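You operate a simulated robot arm through the tools that you are given. There is no shell and no other tool.

Carry out the task below with a simulated robot arm. There is one attempt and no reset: what you move stays moved.

Task
Oil the patch on lower block 75 from the green tray and store it in the extras drawer.
Fine: clamp it in the blue holder, use the cream cloth and felt pad; cloth back, holder lever free, drawer shut. Where these are worked on the way, their far stop is far enough and under half their travel is too little: holder lever. A coat counts when it lies all over at full strength: go over it till it gets no stronger.

It is judged by the outcome, as a careful person would: the job done as asked, and still so three seconds after it is handed in. It fails if anything else is knocked over, pushed out of place, dropped, spilled or broken. Flat cloth is picked up by pressing the open fingertips on it (5 to 10 N) and closing them slowly along it; thin cloth reads only 2 to 8 mm in the jaws.

Robot
A 6-joint arm with a two-finger gripper, fixed in place. Base frame: the origin is on the floor under the middle of its stand, x ahead of it, y to its left, z up. Units: m, degrees, N and s.
It reaches about 1.637 m from its shoulder. Its first joint turns from -166.0 to 166.0 degrees. Payload 3.43 kg.
The TCP is the grasp point between the finger pads, 0.02 m short of the fingertips. In the tool frame z runs along the fingers and y along their closing line. The gripper opens to 0.19 m; its body begins 0.248 m behind the TCP.
Orientation is that of the tool frame in the base frame, as [roll, pitch, yaw] about the fixed x, y, z axes, in that order (R = Rz(yaw) Ry(pitch) Rx(roll)). With the fingers straight down and closing along the base's y, the tool's x points along the base's -x, its y along +y and its z along -z.

Tools
- The arm moves only by the tool jog_arm. Its argument "rows" is a list that holds one entry, the list of rows, each a list of 7 numbers: the shift along the base's x, y, z in m, then the turn, a rotation vector about the base's x, y, z in degrees, then the gripper command, from -1 (shut) to 1 (fully open), values between in proportion. In form: [[[tx, ty, tz, ax, ay, az, fingers], ...]]. A call has 1 to 20 rows; each row shifts and turns the commanded pose from where the row before left it. Each row takes 0.2 s and may step no farther than 0.05 m and 8.6 degrees from the row before; otherwise, or with a gripper value out of range, the whole call is refused. Where a pose cannot be reached the arm comes as near as it can. A force on the tool above 90 N (or 10 N above the force at the start of the call, whichever is more), or a blocked arm, ends the call early, and 0.2 s more pass. Each finger travels about 0.045 m/s and halts on what it meets, pressing with about 35 N; the grip force reading is that of the motor and also rises with nothing between the fingers. The clock runs only during rows and for 0.2 s after the last one: add rows that do not move to give the fingers time. It gives the time, the measured TCP pose, the force on the tool (base axes), the opening and the grip force at its end, in the units of the frame above (readings bear some noise), with the torque about the TCP (base axes, N m) and any sound that the robot's microphone picked up.
- Cameras (640 x 400 px; columns grow to the right, rows downward): "scene" is fixed at [0.3987, -0.4999, 1.4909]; the picture's right is [0.74, -0.67, 0.00], its down [-0.38, -0.42, -0.82] and it looks along [0.55, 0.61, -0.57] (base axes); focal length 267 px, centre (320, 200). "wrist" rides on the gripper at [0.07, -0.008, -0.288] in the tool frame; the picture's right is [0.12, 0.99, 0.00], its down [-0.96, 0.12, -0.25] and it looks along [-0.25, 0.03, 0.97] (tool axes); focal length 261 px, centre (320, 200). There is no depth. A picture from a camera that has moved, and an enlarged one, comes with that camera's place and axes in the base frame and with its lens.
- get_image(camera): a new picture of that camera. It takes no simulated time.
- slide_trunk(by): slides the trunk up (or, below 0, down) by that many m; the arm rides with it, the base frame stays. It gives what a move gives, with no picture.
- enlarge(camera, box): a new picture of the part [left, top, right, bottom] of that camera's present view, enlarged. It takes no simulated time.
- hand_in(): hands the job in; it is judged then, once.

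Places have to be worked out from the pictures, the camera data and where the tool is seen. Open the gripper and draw the arm clear of the work before you hand the job in, unless the task says otherwise.

The tools are called after "Emit:" by a JSON object that holds its "name" and its "arguments". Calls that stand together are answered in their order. jog_arm: Moves the arm, as the interface text tells. Its arguments: {"type":"object","properties":{"rows":{"type":"array","items":{"type":"array","items":{"type":"array","items":{"type":"number"}}}}},"required":["rows"]} The other tools are called the same way: slide_trunk (by) moves the trunk up or down; get_image (camera) takes a picture; enlarge (camera, box) takes an enlarged picture of a part of a camera's view; hand_in () hands the job in.

At the start:

```text
clock: 0.0
tcp_pos: [0.6604, 0.287, 1.2274]
ee_rot: [179.9, 0.0, 180.0]
force: [-0.5, -0.5, 0.0]
ft_torque: [0.03, -0.01, 0.04]
grip_width: 0.1898
grasp_force: 0.1
trunk travel left (down, up): [-0.175, 0.065]
```

scene: 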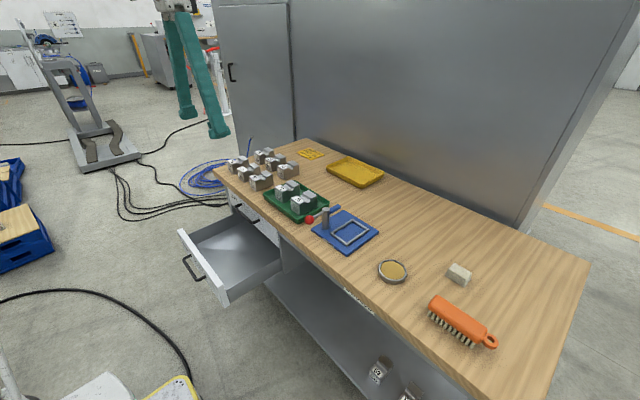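
wrist: 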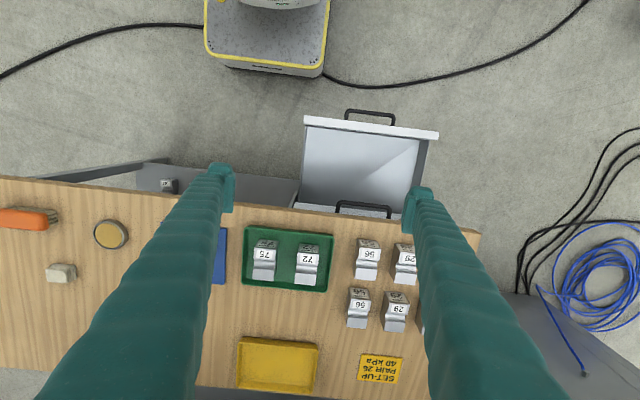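

I start by looking closely at the parts of the scene: the green tray with blocks, the holder, the drawer and the cloths and pads.

Emit:
{"name": "enlarge", "arguments": {"camera": "scene", "box": [210, 130, 390, 260]}}

Emit:
{"name": "enlarge", "arguments": {"camera": "scene", "box": [340, 230, 520, 360]}}

Emit:
{"name": "enlarge", "arguments": {"camera": "scene", "box": [160, 180, 320, 310]}}

Emit:
{"name": "enlarge", "arguments": {"camera": "wrist", "box": [220, 190, 440, 330]}}

Emit:
{"name": "enlarge", "arguments": {"camera": "scene", "box": [260, 260, 460, 400]}}

```text
3.08 times, centred on (300, 195) of scene
camera zoom: at [0.3987, -0.4999, 1.4909], right [0.74, -0.67, 0.0], down [-0.38, -0.42, -0.82], along [0.55, 0.61, -0.57], focal length 822 px, centre (382, 215)
```

zoom: 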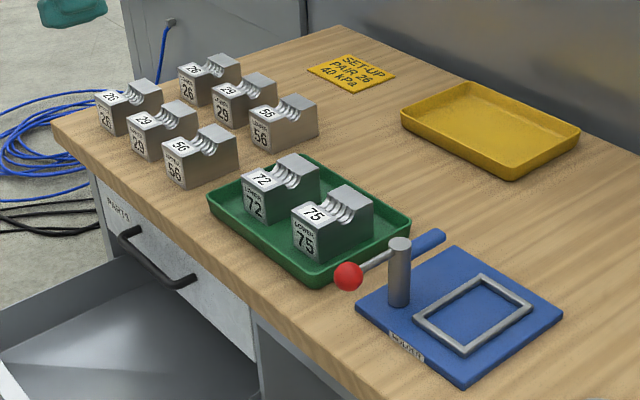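

```text
3.08 times, centred on (430, 295) of scene
camera zoom: at [0.3987, -0.4999, 1.4909], right [0.74, -0.67, 0.0], down [-0.38, -0.42, -0.82], along [0.55, 0.61, -0.57], focal length 822 px, centre (-18, -92)
```

zoom: 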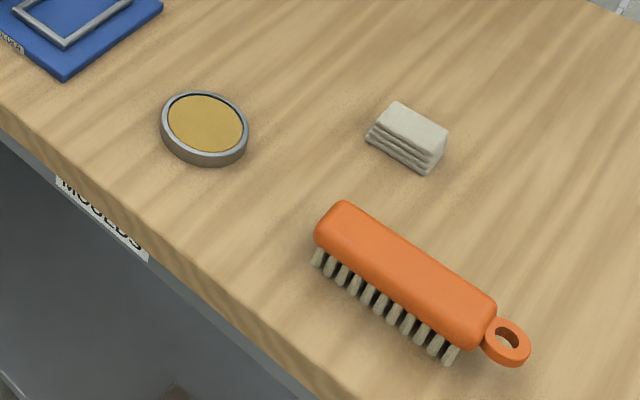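

```text
3.08 times, centred on (240, 245) of scene
camera zoom: at [0.3987, -0.4999, 1.4909], right [0.74, -0.67, 0.0], down [-0.38, -0.42, -0.82], along [0.55, 0.61, -0.57], focal length 822 px, centre (566, 62)
```

zoom: 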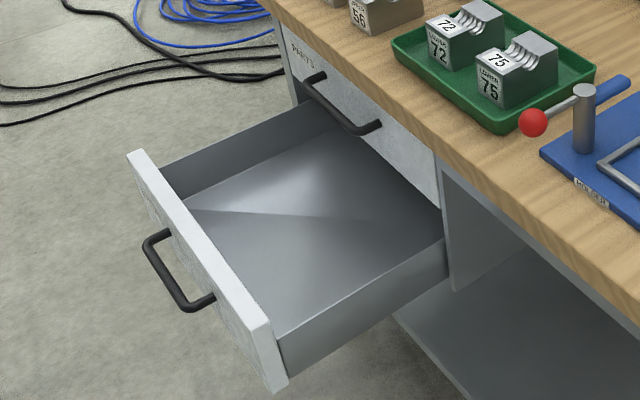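

```text
2.86 times, centred on (330, 260) of wrist
camera zoom: at [0.59, 0.2781, 1.5152], right [-0.12, 0.99, 0.0], down [0.96, 0.12, 0.25], along [0.25, 0.03, -0.97], focal length 745 px, centre (291, 29)
```

zoom: 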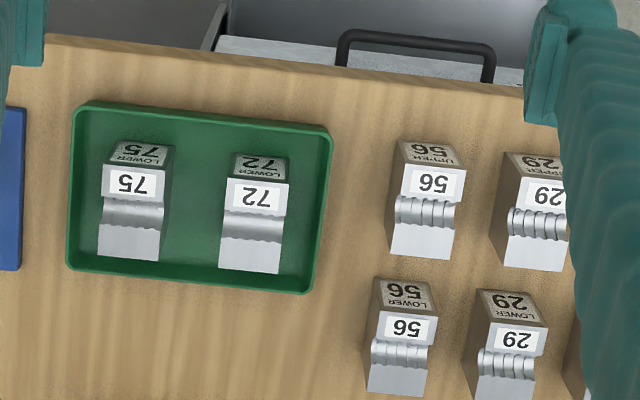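

```text
2.86 times, centred on (360, 330) of scene
camera zoom: at [0.3987, -0.4999, 1.4909], right [0.74, -0.67, 0.0], down [-0.38, -0.42, -0.82], along [0.55, 0.61, -0.57], focal length 763 px, centre (206, -171)
```

zoom: 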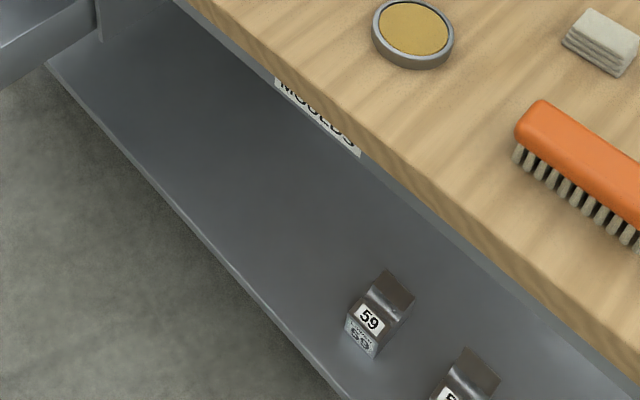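

The table top seems to lie near z≈0.85, block 75 near (0.90, 0.18), the tin near (0.92, -0.245), the cloth near (1.05, -0.38). I move the open gripper above the holder for a closer look.

Emit:
{"name": "jog_arm", "arguments": {"rows": [[[0.02, -0.04, -0.008, 0, 0, 0, 1], [0.02, -0.04, -0.008, 0, 0, 0, 1], [0.02, -0.04, -0.008, 0, 0, 0, 1], [0.02, -0.04, -0.008, 0, 0, 0, 1], [0.02, -0.04, -0.008, 0, 0, 0, 1], [0.02, -0.04, -0.008, 0, 0, 0, 1], [0.02, -0.04, -0.008, 0, 0, 0, 1], [0.02, -0.04, -0.008, 0, 0, 0, 1], [0, 0, 0, 0, 0, 0, 1]]]}}

Emit:
{"name": "get_image", "arguments": {"camera": "wrist"}}

Emit:
{"name": "get_image", "arguments": {"camera": "scene"}}

```text
clock: 2.0
tcp_pos: [0.8189, -0.0332, 1.1632]
ee_rot: [-179.9, 0.0, 179.9]
force: [0.2, 0.1, -0.2]
ft_torque: [0.01, -0.01, -0.02]
grip_width: 0.1903
grasp_force: 0.0
trunk travel left (down, up): [-0.175, 0.065]
```

```text
taken
camera wrist: at [0.7487, -0.0421, 1.4521], right [-0.12, 0.99, 0.0], down [0.96, 0.12, 0.25], along [0.25, 0.03, -0.97], focal length 261 px, centre (320, 200)
```

wrist: 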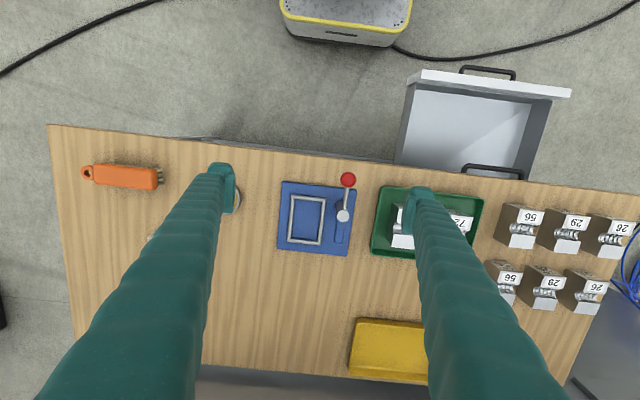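

```text
taken
```

scene: 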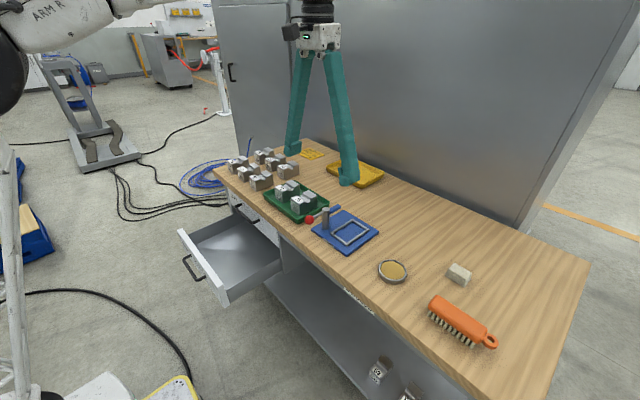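

Emit:
{"name": "enlarge", "arguments": {"camera": "wrist", "box": [240, 150, 400, 270]}}

Emit:
{"name": "enlarge", "arguments": {"camera": "wrist", "box": [360, 50, 600, 290]}}

Emit:
{"name": "enlarge", "arguments": {"camera": "scene", "box": [270, 170, 390, 260]}}

```text
3.33 times, centred on (320, 210) of wrist
camera zoom: at [0.7487, -0.0421, 1.4521], right [-0.12, 0.99, 0.0], down [0.96, 0.12, 0.25], along [0.25, 0.03, -0.97], focal length 869 px, centre (320, 167)
```

zoom: 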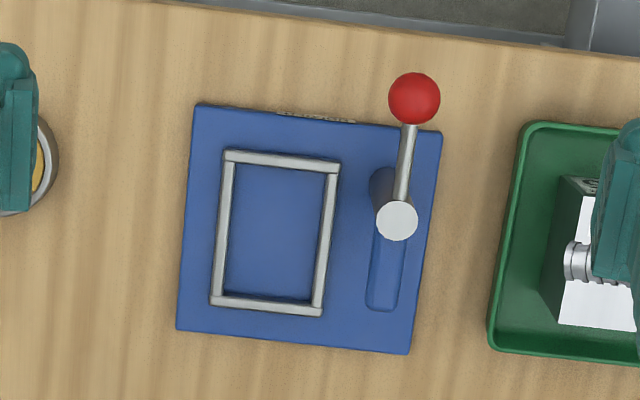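

```text
1.67 times, centred on (480, 170) of wrist
camera zoom: at [0.7487, -0.0421, 1.4521], right [-0.12, 0.99, 0.0], down [0.96, 0.12, 0.25], along [0.25, 0.03, -0.97], focal length 434 px, centre (53, 250)
```

zoom: 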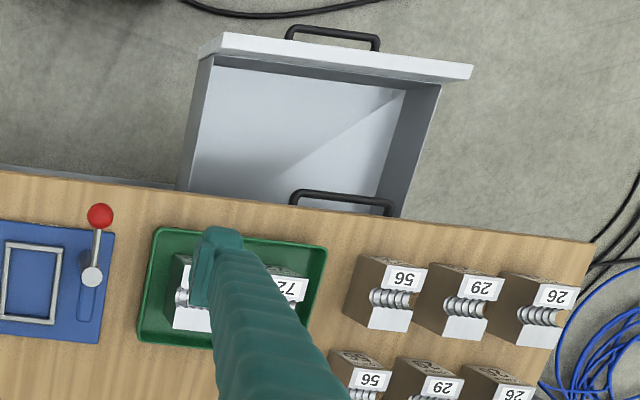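

```text
4.44 times, centred on (330, 215) of scene
camera zoom: at [0.3987, -0.4999, 1.4909], right [0.74, -0.67, 0.0], down [-0.38, -0.42, -0.82], along [0.55, 0.61, -0.57], focal length 1187 px, centre (276, 133)
```

zoom: 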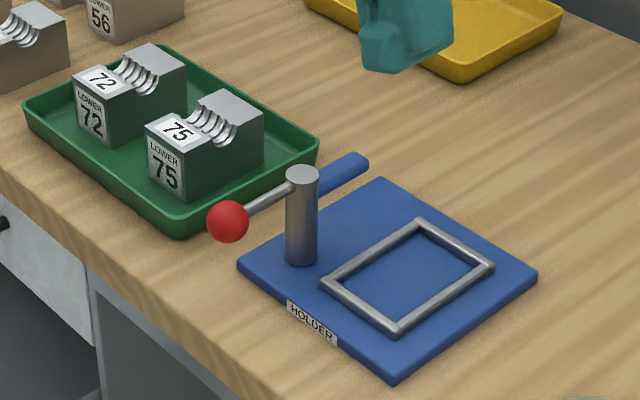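

The holder's lever pivots on a vertical post, with its blue clamp arm now pointing away (+x) from the base. I move over the green tray to find the patch on block 75.

Emit:
{"name": "jog_arm", "arguments": {"rows": [[[0.007, 0.035, -0.015, 0, 0, 0, 1], [0.007, 0.035, -0.015, 0, 0, 0, 1], [0.007, 0.035, -0.015, 0, 0, 0, 1], [0.007, 0.035, -0.015, 0, 0, 0, 1], [0.007, 0.035, -0.015, 0, 0, 0, 1], [0.007, 0.035, -0.015, 0, 0, 0, 1], [0, 0, 0, 0, 0, 0, 1]]]}}

Emit:
{"name": "get_image", "arguments": {"camera": "wrist"}}

Emit:
{"name": "enlarge", "arguments": {"camera": "wrist", "box": [260, 150, 400, 250]}}

```text
clock: 3.6
tcp_pos: [0.8641, 0.1781, 1.0746]
ee_rot: [180.0, 0.0, -179.9]
force: [-0.1, 0.0, -0.5]
ft_torque: [-0.02, 0.02, -0.03]
grip_width: 0.1901
grasp_force: 0.0
trunk travel left (down, up): [-0.175, 0.065]
```

```text
taken
camera wrist: at [0.7937, 0.1674, 1.3629], right [-0.12, 0.99, 0.0], down [0.96, 0.12, 0.25], along [0.25, 0.03, -0.97], focal length 261 px, centre (320, 200)
```

wrist: 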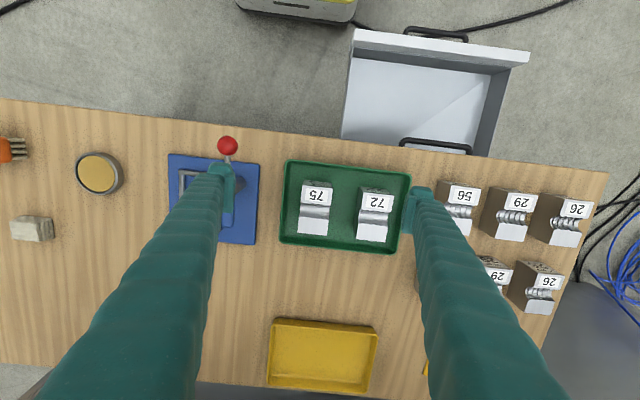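

```text
4.00 times, centred on (330, 200) of wrist
camera zoom: at [0.7937, 0.1674, 1.3629], right [-0.12, 0.99, 0.0], down [0.96, 0.12, 0.25], along [0.25, 0.03, -0.97], focal length 1043 px, centre (280, 200)
```

zoom: 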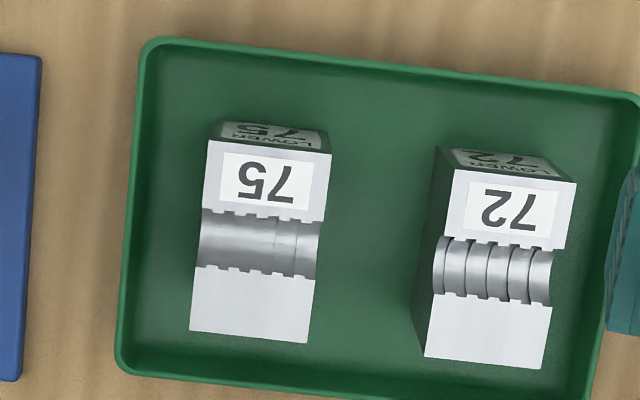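

The groove in block 75 looks different from that in 72, so I zoom in further on it from both cameras.

Emit:
{"name": "enlarge", "arguments": {"camera": "wrist", "box": [300, 175, 340, 245]}}

Emit:
{"name": "enlarge", "arguments": {"camera": "wrist", "box": [298, 195, 338, 220]}}

Emit:
{"name": "enlarge", "arguments": {"camera": "scene", "box": [290, 185, 330, 215]}}

Emit:
{"name": "enlarge", "arguments": {"camera": "wrist", "box": [0, 130, 140, 250]}}

```text
5.71 times, centred on (320, 210) of wrist
camera zoom: at [0.7937, 0.1674, 1.3629], right [-0.12, 0.99, 0.0], down [0.96, 0.12, 0.25], along [0.25, 0.03, -0.97], focal length 1489 px, centre (320, 143)
```

zoom: 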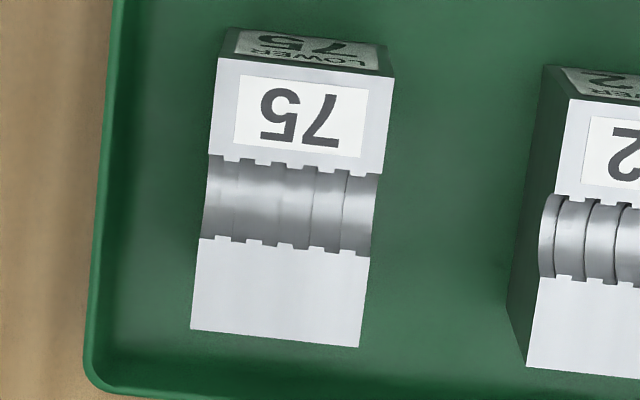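

```text
16.00 times, centred on (318, 208) of wrist
camera zoom: at [0.7937, 0.1674, 1.3629], right [-0.12, 0.99, 0.0], down [0.96, 0.12, 0.25], along [0.25, 0.03, -0.97], focal length 4170 px, centre (352, 80)
```

zoom: 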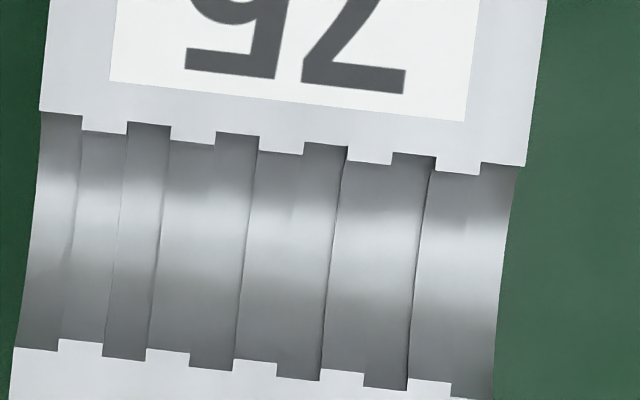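

```text
13.33 times, centred on (310, 200) of scene
camera zoom: at [0.3987, -0.4999, 1.4909], right [0.74, -0.67, 0.0], down [-0.38, -0.42, -0.82], along [0.55, 0.61, -0.57], focal length 3560 px, centre (453, 200)
```

zoom: 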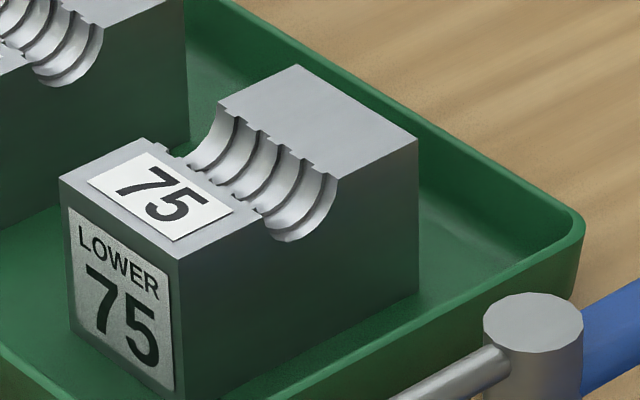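

```text
3.33 times, centred on (70, 190) of wrist
camera zoom: at [0.7937, 0.1674, 1.3629], right [-0.12, 0.99, 0.0], down [0.96, 0.12, 0.25], along [0.25, 0.03, -0.97], focal length 869 px, centre (1153, 233)
```

zoom: 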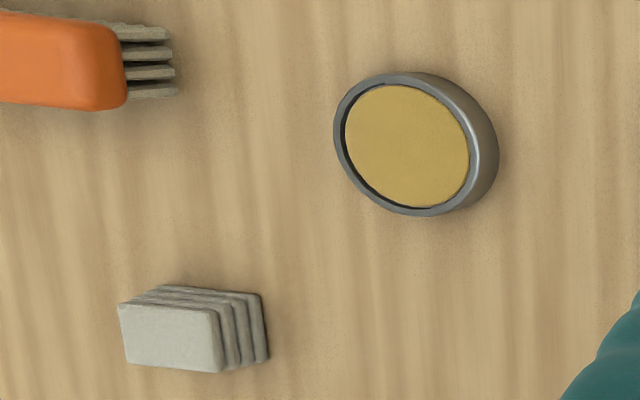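

No separate patch shows yet on the top of the block, so it may be on a hidden side or only show by its coat. I also check the drawer labels.

Emit:
{"name": "enlarge", "arguments": {"camera": "scene", "box": [170, 220, 250, 310]}}

Emit:
{"name": "enlarge", "arguments": {"camera": "scene", "box": [215, 180, 295, 250]}}

Emit:
{"name": "enlarge", "arguments": {"camera": "wrist", "box": [330, 10, 540, 160]}}

```text
4.44 times, centred on (210, 265) of scene
camera zoom: at [0.3987, -0.4999, 1.4909], right [0.74, -0.67, 0.0], down [-0.38, -0.42, -0.82], along [0.55, 0.61, -0.57], focal length 1187 px, centre (809, -89)
```

zoom: 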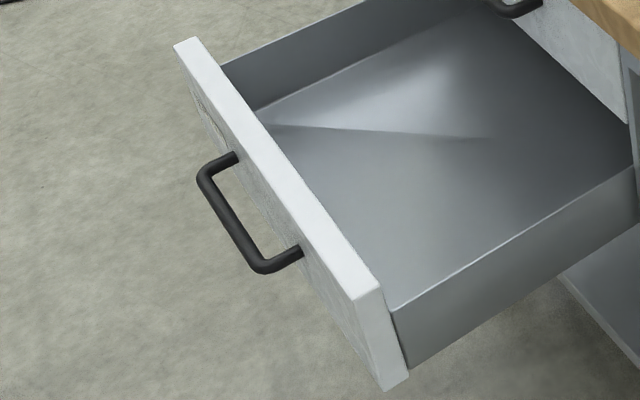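

```text
5.71 times, centred on (255, 215) of scene
camera zoom: at [0.3987, -0.4999, 1.4909], right [0.74, -0.67, 0.0], down [-0.38, -0.42, -0.82], along [0.55, 0.61, -0.57], focal length 1526 px, centre (691, 114)
```

zoom: 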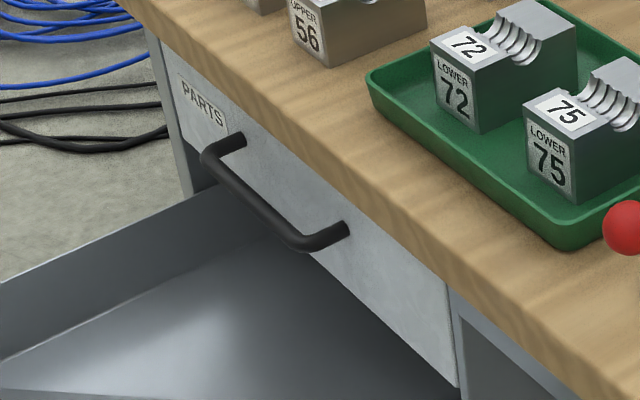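

```text
2.67 times, centred on (435, 85) of wrist
camera zoom: at [0.7937, 0.1674, 1.3629], right [-0.12, 0.99, 0.0], down [0.96, 0.12, 0.25], along [0.25, 0.03, -0.97], focal length 695 px, centre (13, 507)
```

zoom: 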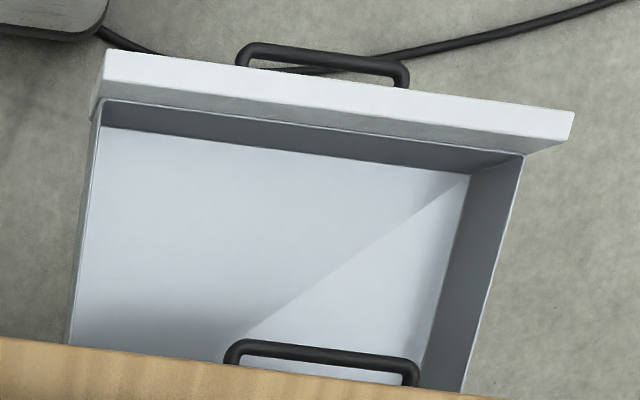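

The open lower drawer's label isn't legible from here; I'll check it later. I enlarge the top flats of block 75 and the finger tips to look for patch borders and the pads' size.

Emit:
{"name": "enlarge", "arguments": {"camera": "wrist", "box": [295, 208, 340, 240]}}

Emit:
{"name": "enlarge", "arguments": {"camera": "wrist", "box": [300, 170, 345, 200]}}

Emit:
{"name": "enlarge", "arguments": {"camera": "wrist", "box": [350, 170, 450, 250]}}

Emit:
{"name": "enlarge", "arguments": {"camera": "scene", "box": [250, 60, 400, 230]}}

```text
12.50 times, centred on (318, 224) of wrist
camera zoom: at [0.7937, 0.1674, 1.3629], right [-0.12, 0.99, 0.0], down [0.96, 0.12, 0.25], along [0.25, 0.03, -0.97], focal length 3258 px, centre (351, -100)
```

zoom: 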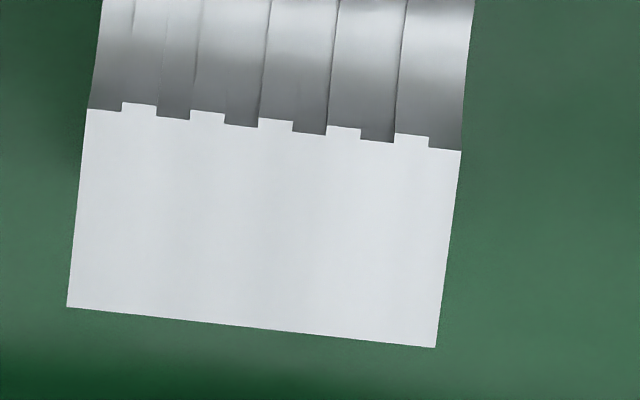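

```text
13.33 times, centred on (322, 185) of wrist
camera zoom: at [0.7937, 0.1674, 1.3629], right [-0.12, 0.99, 0.0], down [0.96, 0.12, 0.25], along [0.25, 0.03, -0.97], focal length 3475 px, centre (287, 400)
```

zoom: 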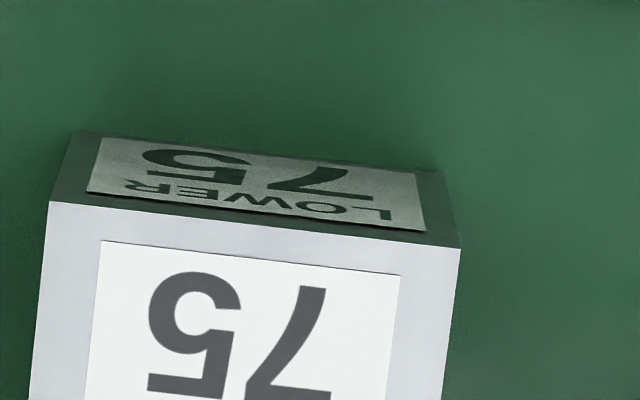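

```text
5.00 times, centred on (400, 210) of wrist
camera zoom: at [0.7937, 0.1674, 1.3629], right [-0.12, 0.99, 0.0], down [0.96, 0.12, 0.25], along [0.25, 0.03, -0.97], focal length 1303 px, centre (-80, 150)
```

zoom: 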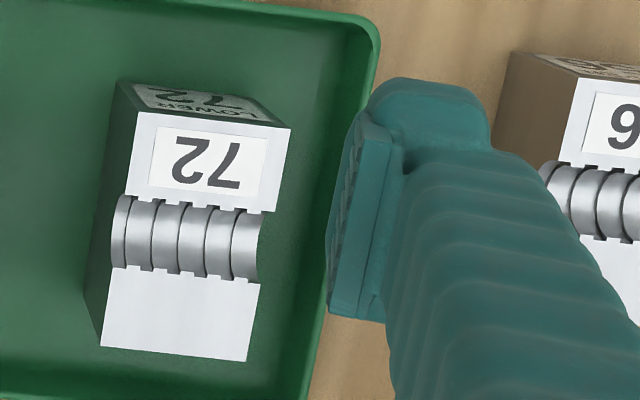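

```text
2.35 times, centred on (325, 145) of scene
camera zoom: at [0.3987, -0.4999, 1.4909], right [0.74, -0.67, 0.0], down [-0.38, -0.42, -0.82], along [0.55, 0.61, -0.57], focal length 628 px, centre (308, 329)
```

zoom: 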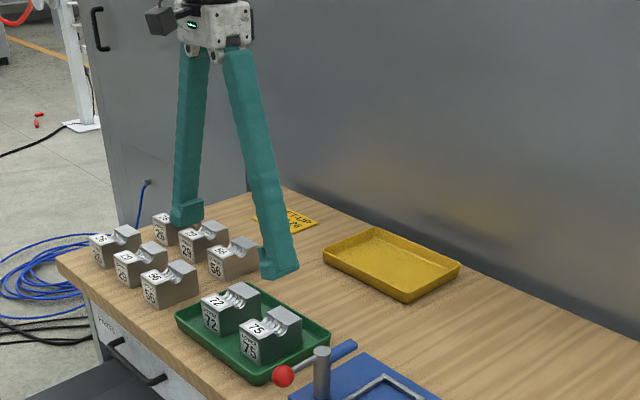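

Block 75 is about 0.088 long (x) and 0.054 wide (y), centre near (0.930, 0.175), top near z 0.915. I turn the gripper by -90° about z (so it closes along x), moving out to see the block's back face on the way.

Emit:
{"name": "jog_arm", "arguments": {"rows": [[[0.023, 0.001, 0.003, 0, 0, -8.2, 1], [0.023, 0.001, 0.003, 0, 0, -8.2, 1], [0.023, 0.001, 0.003, 0, 0, -8.2, 1], [0.023, 0.001, 0.003, 0, 0, -8.2, 1], [0.023, 0.001, 0.003, 0, 0, -8.2, 1], [0.023, 0.001, 0.003, 0, 0, -8.2, 1], [0.023, 0.001, 0.003, 0, 0, -8.2, 1], [0.023, 0.001, 0.003, 0, 0, -8.2, 1], [0.023, 0.001, 0.003, 0, 0, -8.2, 1], [0.023, 0.001, 0.003, 0, 0, -8.2, 1], [0.023, 0.001, 0.003, 0, 0, -8.0, 1], [0, 0, 0, 0, 0, 0, 1]]]}}

Emit:
{"name": "get_image", "arguments": {"camera": "wrist"}}

Emit:
{"name": "get_image", "arguments": {"camera": "scene"}}

```text
clock: 6.2
tcp_pos: [1.0587, 0.1783, 1.0675]
ee_rot: [179.8, 0.0, 89.9]
force: [0.3, -0.6, -0.3]
ft_torque: [0.02, -0.01, 0.0]
grip_width: 0.1902
grasp_force: 0.2
out of reach, approached as far as the arm can: row 8, 9, 10, 11
trunk travel left (down, up): [-0.175, 0.065]
```

```text
taken
camera wrist: at [1.0497, 0.2478, 1.3566], right [0.99, 0.12, 0.0], down [0.11, -0.96, 0.25], along [0.03, -0.25, -0.97], focal length 261 px, centre (320, 200)
```

wrist: 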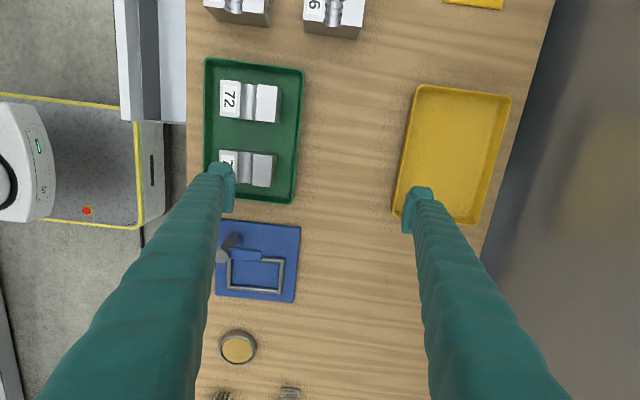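

```text
taken
```

scene: 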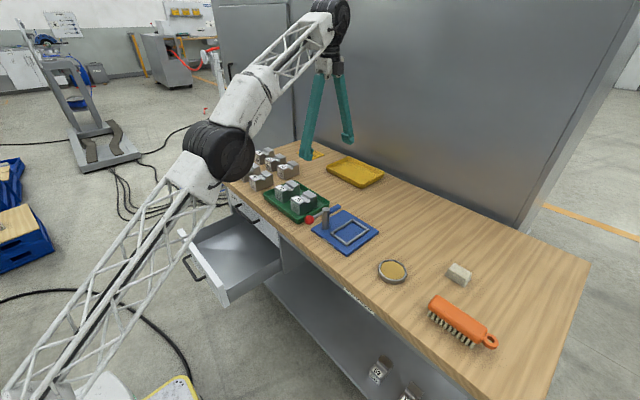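

The arm's reach ended near x=1.06 at this height. I enlarge the view on blocks 72/75 to see the back face (+x) and the +y side.

Emit:
{"name": "enlarge", "arguments": {"camera": "wrist", "box": [200, 60, 310, 210]}}

Emit:
{"name": "enlarge", "arguments": {"camera": "wrist", "box": [210, 210, 310, 310]}}

Emit:
{"name": "enlarge", "arguments": {"camera": "scene", "box": [290, 185, 340, 225]}}

```text
2.67 times, centred on (255, 135) of wrist
camera zoom: at [1.0497, 0.2478, 1.3566], right [0.99, 0.12, 0.0], down [0.11, -0.96, 0.25], along [0.03, -0.25, -0.97], focal length 695 px, centre (493, 373)
```

zoom: 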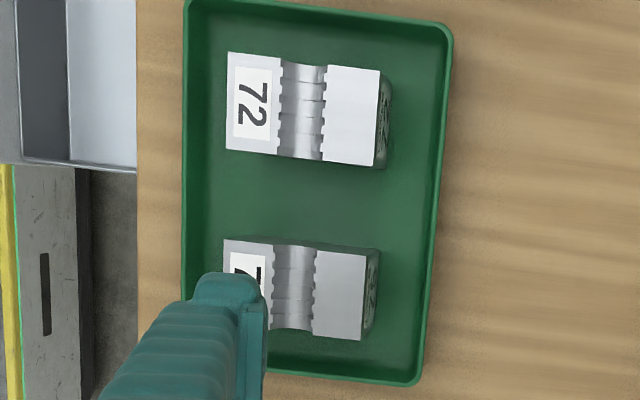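

```text
4.00 times, centred on (260, 260) of wrist
camera zoom: at [1.0497, 0.2478, 1.3566], right [0.99, 0.12, 0.0], down [0.11, -0.96, 0.25], along [0.03, -0.25, -0.97], focal length 1043 px, centre (560, -40)
```

zoom: 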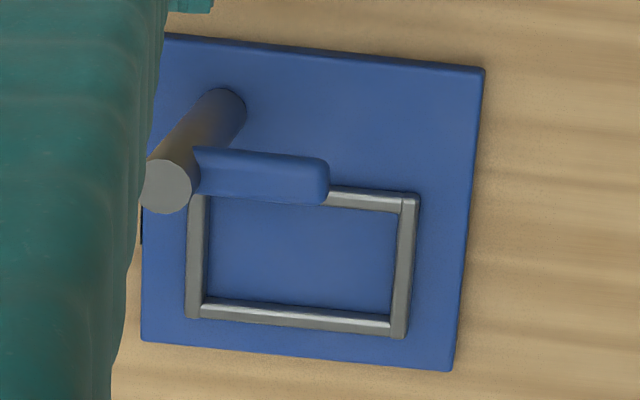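

```text
10.00 times, centred on (315, 205) of scene
camera zoom: at [0.3987, -0.4999, 1.4909], right [0.74, -0.67, 0.0], down [-0.38, -0.42, -0.82], along [0.55, 0.61, -0.57], focal length 2670 px, centre (370, 150)
```

zoom: 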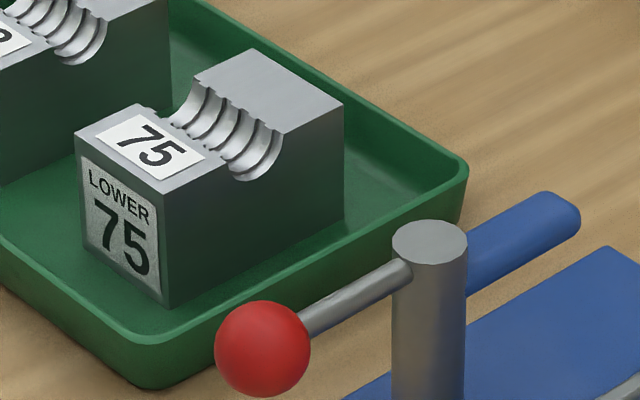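

Emit:
{"name": "enlarge", "arguments": {"camera": "wrist", "box": [230, 145, 280, 190]}}

Emit:
{"name": "enlarge", "arguments": {"camera": "wrist", "box": [210, 75, 300, 195]}}

```text
8.89 times, centred on (255, 168) of wrist
camera zoom: at [1.0497, 0.2478, 1.3566], right [0.99, 0.12, 0.0], down [0.11, -0.96, 0.25], along [0.03, -0.25, -0.97], focal length 2317 px, centre (898, 489)
```

zoom: 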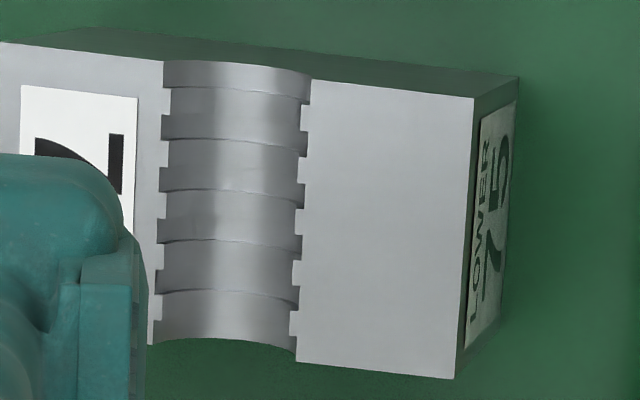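

```text
3.33 times, centred on (255, 135) of wrist
camera zoom: at [1.0497, 0.2478, 1.3566], right [0.99, 0.12, 0.0], down [0.11, -0.96, 0.25], along [0.03, -0.25, -0.97], focal length 869 px, centre (537, 417)
```

zoom: 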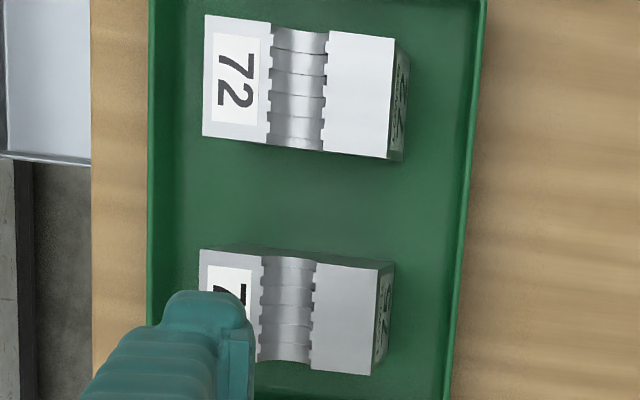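

The back face carries a second "LOWER 75" plate, so the patch must be on the top, most likely the plain rear flat. I move back toward block 75, checking how commanded and measured poses relate after the out-of-reach rows.

Emit:
{"name": "jog_arm", "arguments": {"rows": [[[-0.04, 0, 0.0, 0, 0, 0, 0.4], [-0.04, 0, 0.0, 0, 0, 0, 0.4], [-0.04, 0, 0.0, 0, 0, 0, 0.4], [0, 0, 0, 0, 0, 0, 0.4]]]}}

Emit:
{"name": "get_image", "arguments": {"camera": "wrist"}}

```text
clock: 7.2
tcp_pos: [0.9391, 0.1778, 1.0674]
ee_rot: [179.9, 0.1, 89.9]
force: [0.8, -0.7, -0.2]
ft_torque: [0.0, -0.06, -0.01]
grip_width: 0.1331
grasp_force: 0.1
trunk travel left (down, up): [-0.175, 0.065]
```

```text
taken
camera wrist: at [0.9294, 0.2477, 1.3556], right [0.99, 0.12, 0.0], down [0.11, -0.96, 0.25], along [0.03, -0.25, -0.97], focal length 261 px, centre (320, 200)
```

wrist: 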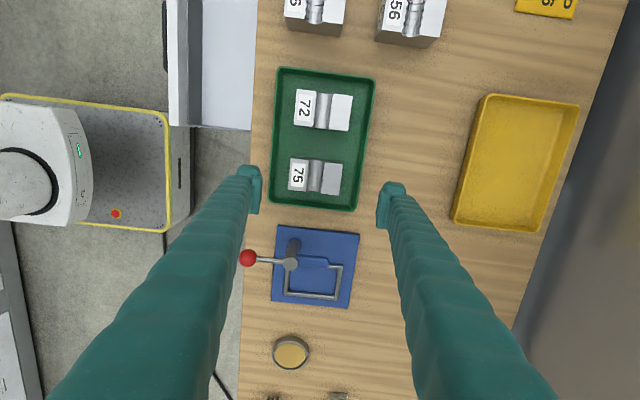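

Emit:
{"name": "enlarge", "arguments": {"camera": "wrist", "box": [265, 145, 365, 215]}}

Emit:
{"name": "enlarge", "arguments": {"camera": "wrist", "box": [230, 150, 410, 310]}}

```text
5.71 times, centred on (315, 180) of wrist
camera zoom: at [0.9294, 0.2477, 1.3556], right [0.99, 0.12, 0.0], down [0.11, -0.96, 0.25], along [0.03, -0.25, -0.97], focal length 1489 px, centre (349, 314)
```

zoom: 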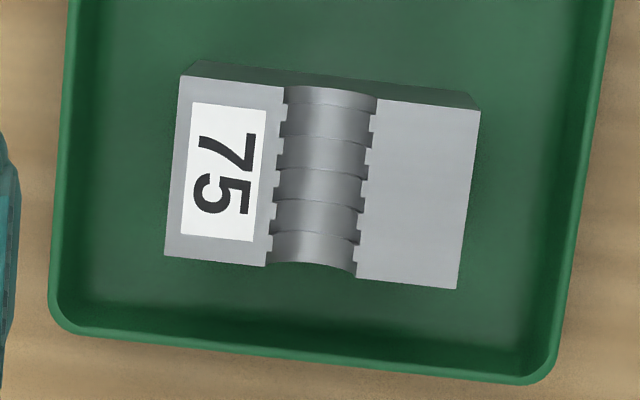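

```text
2.50 times, centred on (320, 230) of wrist
camera zoom: at [0.9294, 0.2477, 1.3556], right [0.99, 0.12, 0.0], down [0.11, -0.96, 0.25], along [0.03, -0.25, -0.97], focal length 652 px, centre (320, 125)
```

zoom: 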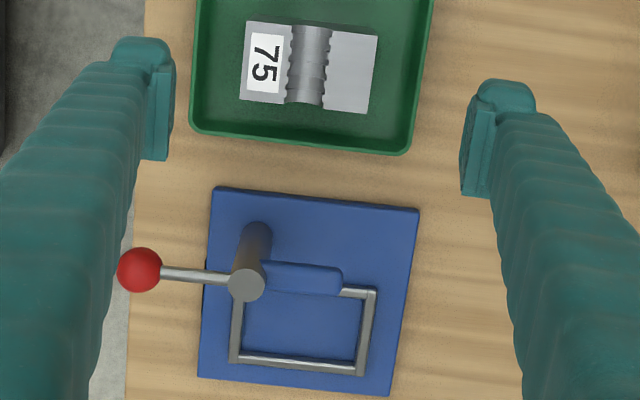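

Block 75 spans x 0.886–0.974, y 0.146–0.201, top at z≈0.916, aligned with the base axes. I lower the fingers astride it to z 0.935 first.

Emit:
{"name": "jog_arm", "arguments": {"rows": [[[-0.009, -0.004, -0.03, 0, 0, 0, 0.4], [0, 0, -0.04, 0, 0, 0, 0.4], [0, 0, -0.04, 0, 0, 0, 0.4], [0, 0, -0.022, 0, 0, 0, 0.4], [0, 0, 0, 0, 0, 0, 0.4]]]}}

Emit:
{"name": "get_image", "arguments": {"camera": "wrist"}}

Emit:
{"name": "enlarge", "arguments": {"camera": "scene", "box": [260, 150, 360, 230]}}

```text
clock: 8.4
tcp_pos: [0.9306, 0.1749, 0.9356]
ee_rot: [179.9, 0.0, 90.0]
force: [-0.4, -0.8, -0.1]
ft_torque: [0.02, 0.04, 0.0]
grip_width: 0.133
grasp_force: 0.1
trunk travel left (down, up): [-0.175, 0.065]
```

```text
taken
camera wrist: at [0.9222, 0.2449, 1.2232], right [0.99, 0.12, 0.0], down [0.12, -0.96, 0.25], along [0.03, -0.25, -0.97], focal length 261 px, centre (320, 200)
```

wrist: 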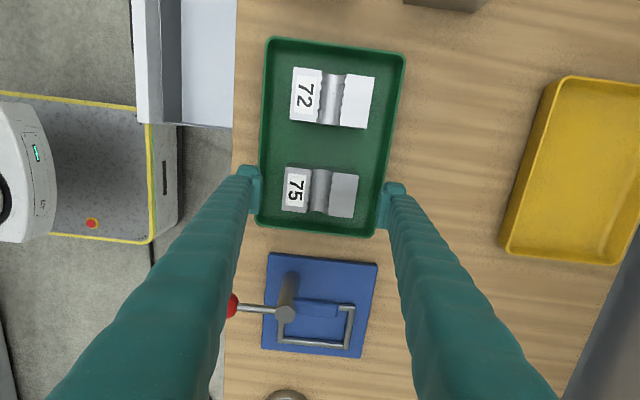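

```text
5.00 times, centred on (310, 190) of scene
camera zoom: at [0.3987, -0.4999, 1.4909], right [0.74, -0.67, 0.0], down [-0.38, -0.42, -0.82], along [0.55, 0.61, -0.57], focal length 1335 px, centre (370, 250)
```

zoom: 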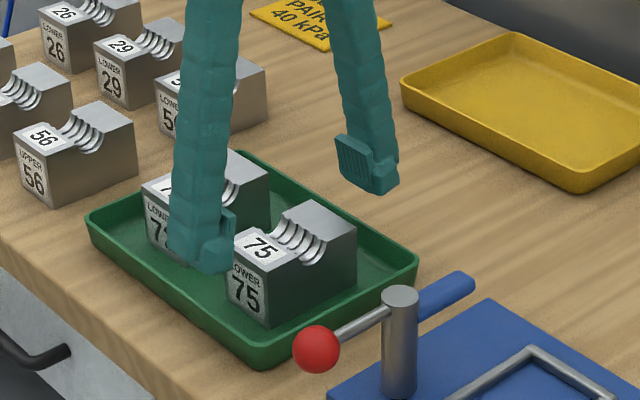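

The fingers straddle block 75 clear of the tray rim and block 72. I go down 3 cm more and close on its front and back faces.

Emit:
{"name": "jog_arm", "arguments": {"rows": [[[0, -0.001, -0.015, 0, 0, 0, 0.4], [0, 0, -0.015, 0, 0, 0, 0.4], [0, 0, 0, 0, 0, 0, 0.1], [0, 0, 0, 0, 0, 0, 0.0], [0, 0, 0, 0, 0, 0, -0.1], [0, 0, 0, 0, 0, 0, -0.3], [0, 0, 0, 0, 0, 0, -0.5], [0, 0, 0, 0, 0, 0, -0.5]]]}}

Emit:
{"name": "get_image", "arguments": {"camera": "wrist"}}

Emit:
{"name": "enlarge", "arguments": {"camera": "scene", "box": [260, 150, 360, 230]}}

```text
clock: 10.2
tcp_pos: [0.9296, 0.1732, 0.907]
ee_rot: [180.0, -0.1, 90.0]
force: [2.9, 0.1, 0.2]
ft_torque: [0.0, -0.09, 0.01]
grip_width: 0.0891
grasp_force: 35.1
trunk travel left (down, up): [-0.175, 0.065]
```

```text
taken
camera wrist: at [0.9216, 0.2431, 1.1944], right [0.99, 0.12, 0.0], down [0.12, -0.96, 0.25], along [0.03, -0.25, -0.97], focal length 261 px, centre (320, 200)
```

wrist: 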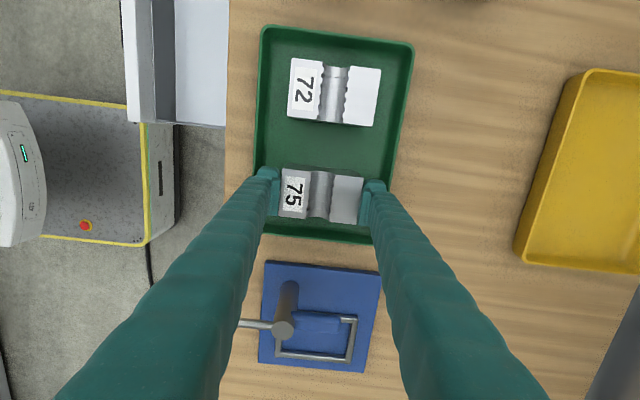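

```text
5.00 times, centred on (310, 190) of scene
camera zoom: at [0.3987, -0.4999, 1.4909], right [0.74, -0.67, 0.0], down [-0.38, -0.42, -0.82], along [0.55, 0.61, -0.57], focal length 1335 px, centre (370, 250)
```

zoom: 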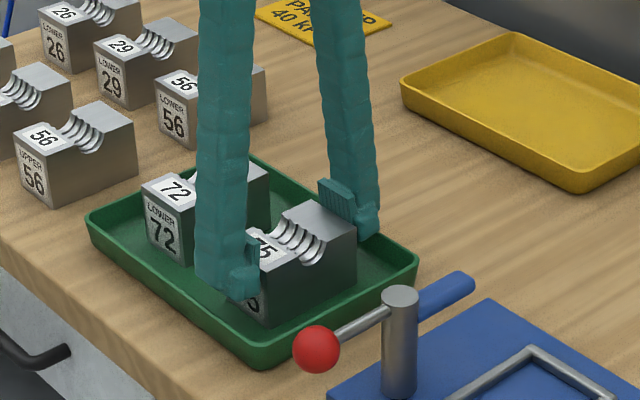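

Block 75 is gripped at width 0.089 m. I lift it straight up slowly and look at it.

Emit:
{"name": "jog_arm", "arguments": {"rows": [[[0, 0, 0.01, 0, 0, 0, -0.5], [0, 0, 0.02, 0, 0, 0, -0.5], [0, 0, 0.03, 0, 0, 0, -0.5], [0, 0, 0.04, 0, 0, 0, -0.5], [0, 0, 0.03, 0, 0, 0, -0.5], [0, 0, 0.02, 0, 0, 0, -0.5], [0, 0, 0, 0, 0, 0, -0.5]]]}}

Emit:
{"name": "get_image", "arguments": {"camera": "wrist"}}

Emit:
{"name": "enlarge", "arguments": {"camera": "scene", "box": [240, 120, 380, 230]}}

```text
clock: 11.8
tcp_pos: [0.9298, 0.1727, 1.0542]
ee_rot: [179.9, 0.0, 90.1]
force: [-0.1, 0.3, -6.3]
ft_torque: [0.01, -0.01, -0.01]
grip_width: 0.0891
grasp_force: 34.6
trunk travel left (down, up): [-0.175, 0.065]
```

```text
taken
camera wrist: at [0.9218, 0.2423, 1.3432], right [0.99, 0.12, 0.0], down [0.12, -0.96, 0.25], along [0.03, -0.25, -0.97], focal length 261 px, centre (320, 200)
```

wrist: 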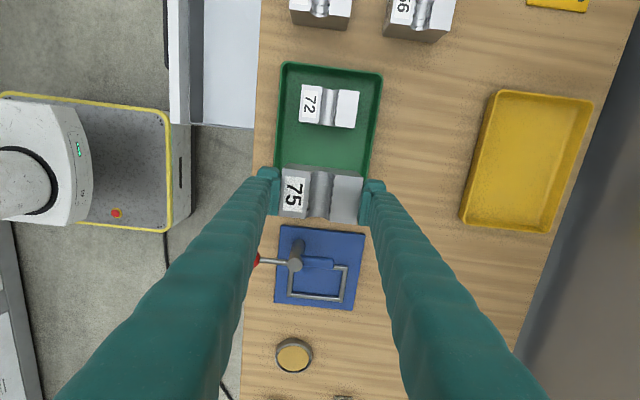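

```text
3.64 times, centred on (310, 175) of scene
camera zoom: at [0.3987, -0.4999, 1.4909], right [0.74, -0.67, 0.0], down [-0.38, -0.42, -0.82], along [0.55, 0.61, -0.57], focal length 971 px, centre (356, 291)
```

zoom: 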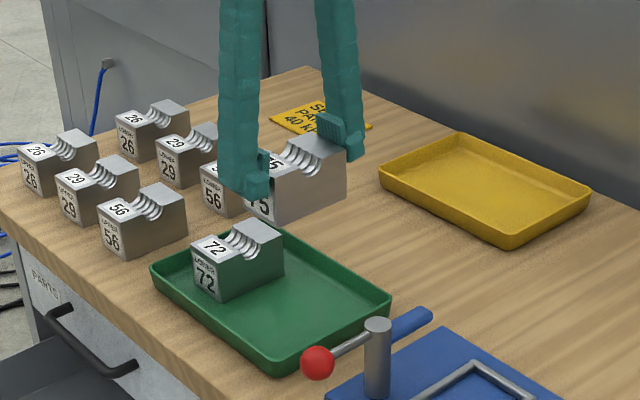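

Block weighs about 6.3 N and is held level. I zoom on its top in this lighting for a patch outline, and refine the frame's corners for placing.

Emit:
{"name": "enlarge", "arguments": {"camera": "wrist", "box": [270, 155, 375, 230]}}

Emit:
{"name": "enlarge", "arguments": {"camera": "wrist", "box": [250, 215, 370, 315]}}

Emit:
{"name": "enlarge", "arguments": {"camera": "scene", "box": [295, 190, 385, 260]}}

```text
5.33 times, centred on (322, 192) of wrist
camera zoom: at [0.9218, 0.2423, 1.3432], right [0.99, 0.12, 0.0], down [0.12, -0.96, 0.25], along [0.03, -0.25, -0.97], focal length 1390 px, centre (307, 240)
```

zoom: 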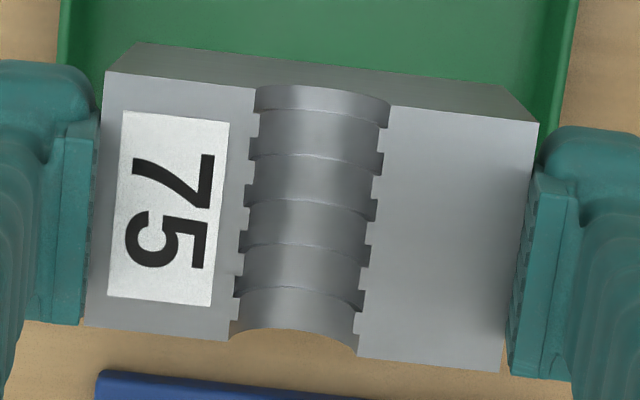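

```text
4.00 times, centred on (310, 265) of wrist
camera zoom: at [0.9218, 0.2423, 1.3432], right [0.99, 0.12, 0.0], down [0.12, -0.96, 0.25], along [0.03, -0.25, -0.97], focal length 1043 px, centre (360, -60)
```

zoom: 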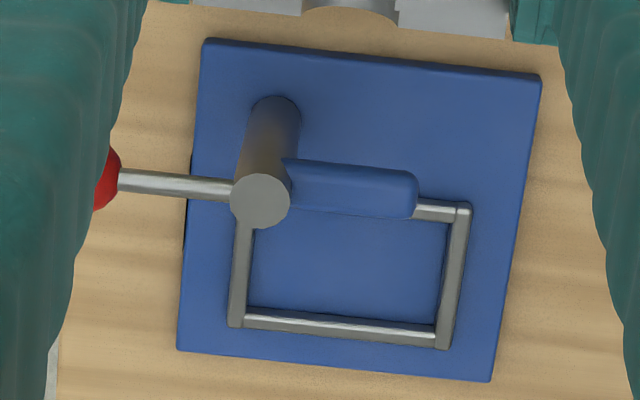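

```text
5.71 times, centred on (340, 225) of scene
camera zoom: at [0.3987, -0.4999, 1.4909], right [0.74, -0.67, 0.0], down [-0.38, -0.42, -0.82], along [0.55, 0.61, -0.57], focal length 1526 px, centre (206, 57)
```

zoom: 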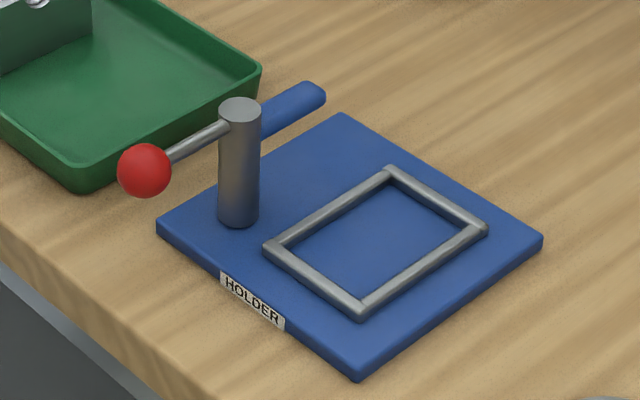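

From two wrist views the holder's frame is centred near (0.952, -0.050) with its top near z 0.87; the block has about ±4–5 mm play in it. I carry the block there at a safe height and look again.

Emit:
{"name": "jog_arm", "arguments": {"rows": [[[0.003, -0.025, 0.0, 0, 0, 0, -0.5], [0.004, -0.04, 0.0, 0, 0, 0, -0.5], [0.004, -0.04, 0.0, 0, 0, 0, -0.5], [0.004, -0.04, 0.0, 0, 0, 0, -0.5], [0.004, -0.04, 0.0, 0, 0, 0, -0.5], [0.003, -0.025, 0.0, 0, 0, 0, -0.5], [0, -0.013, 0, 0, 0, 0, -0.5], [0, 0, 0, 0, 0, 0, -0.5]]]}}

Emit:
{"name": "get_image", "arguments": {"camera": "wrist"}}

Emit:
{"name": "enlarge", "arguments": {"camera": "scene", "box": [270, 150, 400, 260]}}

Emit:
{"name": "enlarge", "arguments": {"camera": "wrist", "box": [230, 120, 410, 250]}}

```text
clock: 13.6
tcp_pos: [0.9513, -0.0491, 1.0554]
ee_rot: [179.9, 0.0, 89.9]
force: [-0.4, 0.0, -5.2]
ft_torque: [0.02, -0.02, -0.04]
grip_width: 0.089
grasp_force: 34.8
trunk travel left (down, up): [-0.175, 0.065]
```

```text
taken
camera wrist: at [0.9431, 0.0202, 1.3442], right [0.99, 0.12, 0.0], down [0.12, -0.96, 0.25], along [0.03, -0.25, -0.97], focal length 261 px, centre (320, 200)
```

wrist: 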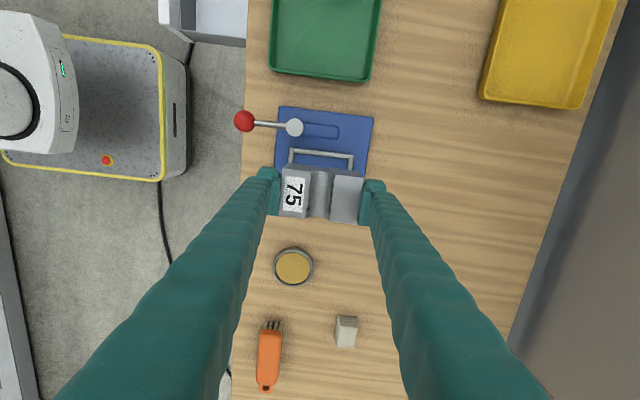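

```text
3.64 times, centred on (335, 205) of scene
camera zoom: at [0.3987, -0.4999, 1.4909], right [0.74, -0.67, 0.0], down [-0.38, -0.42, -0.82], along [0.55, 0.61, -0.57], focal length 971 px, centre (266, 182)
```

zoom: 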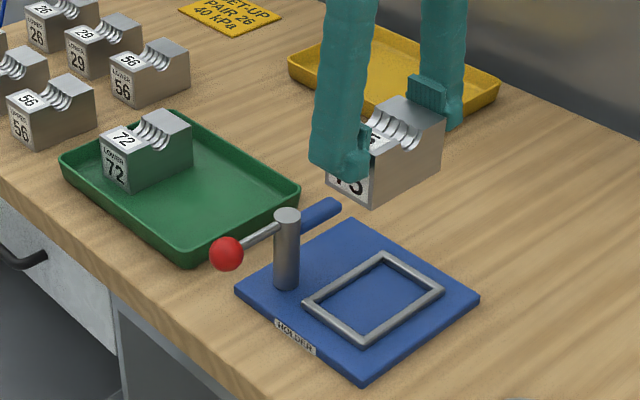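

```text
3.08 times, centred on (320, 185) of wrist
camera zoom: at [0.9431, 0.0202, 1.3442], right [0.99, 0.12, 0.0], down [0.12, -0.96, 0.25], along [0.03, -0.25, -0.97], focal length 802 px, centre (320, 246)
```

zoom: 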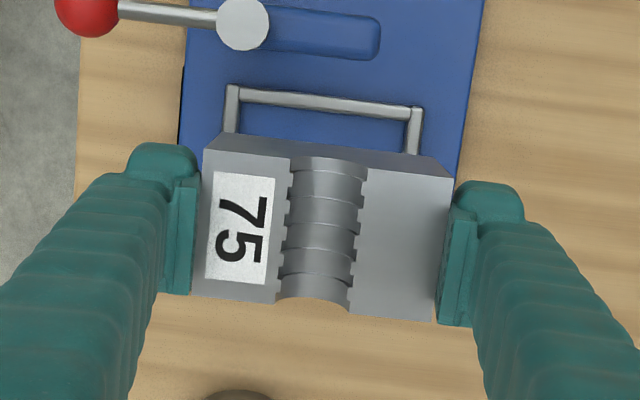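

The block is held at centre (0.952, -0.049) and the frame's centre reads (0.952, -0.052). I shift 3 mm in -y and lower to just above the frame.

Emit:
{"name": "jog_arm", "arguments": {"rows": [[[0, -0.003, -0.02, 0, 0, 0, -0.5], [0, 0, -0.03, 0, 0, 0, -0.5], [0, 0, -0.03, 0, 0, 0, -0.5], [0, 0, -0.025, 0, 0, 0, -0.5], [0, 0, -0.01, 0, 0, 0, -0.5], [0, 0, 0, 0, 0, 0, -0.5]]]}}

Emit:
{"name": "enlarge", "arguments": {"camera": "wrist", "box": [230, 120, 410, 250]}}

Emit:
{"name": "enlarge", "arguments": {"camera": "scene", "box": [300, 180, 390, 260]}}

```text
clock: 15.0
tcp_pos: [0.9526, -0.0516, 0.9414]
ee_rot: [-180.0, -0.1, 90.0]
force: [-0.4, 0.3, -6.9]
ft_torque: [0.0, 0.0, 0.01]
grip_width: 0.089
grasp_force: 34.7
trunk travel left (down, up): [-0.175, 0.065]
```

```text
3.08 times, centred on (320, 185) of wrist
camera zoom: at [0.9438, 0.0171, 1.2291], right [0.99, 0.12, 0.0], down [0.12, -0.96, 0.25], along [0.03, -0.25, -0.97], focal length 802 px, centre (320, 246)
```

zoom: 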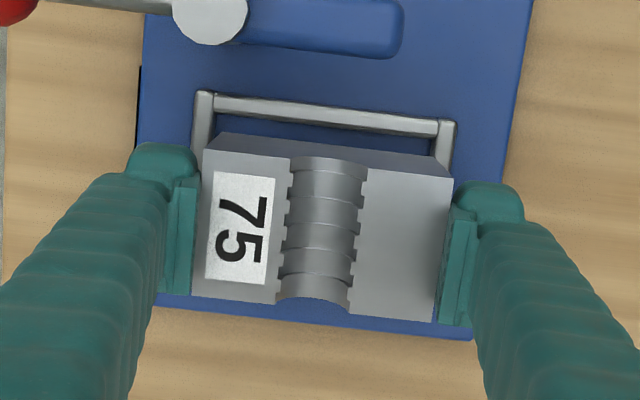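

```text
5.00 times, centred on (345, 220) of scene
camera zoom: at [0.3987, -0.4999, 1.4909], right [0.74, -0.67, 0.0], down [-0.38, -0.42, -0.82], along [0.55, 0.61, -0.57], focal length 1335 px, centre (195, 100)
```

zoom: 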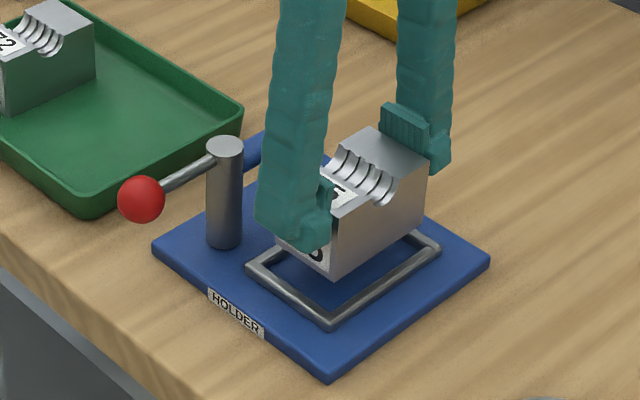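

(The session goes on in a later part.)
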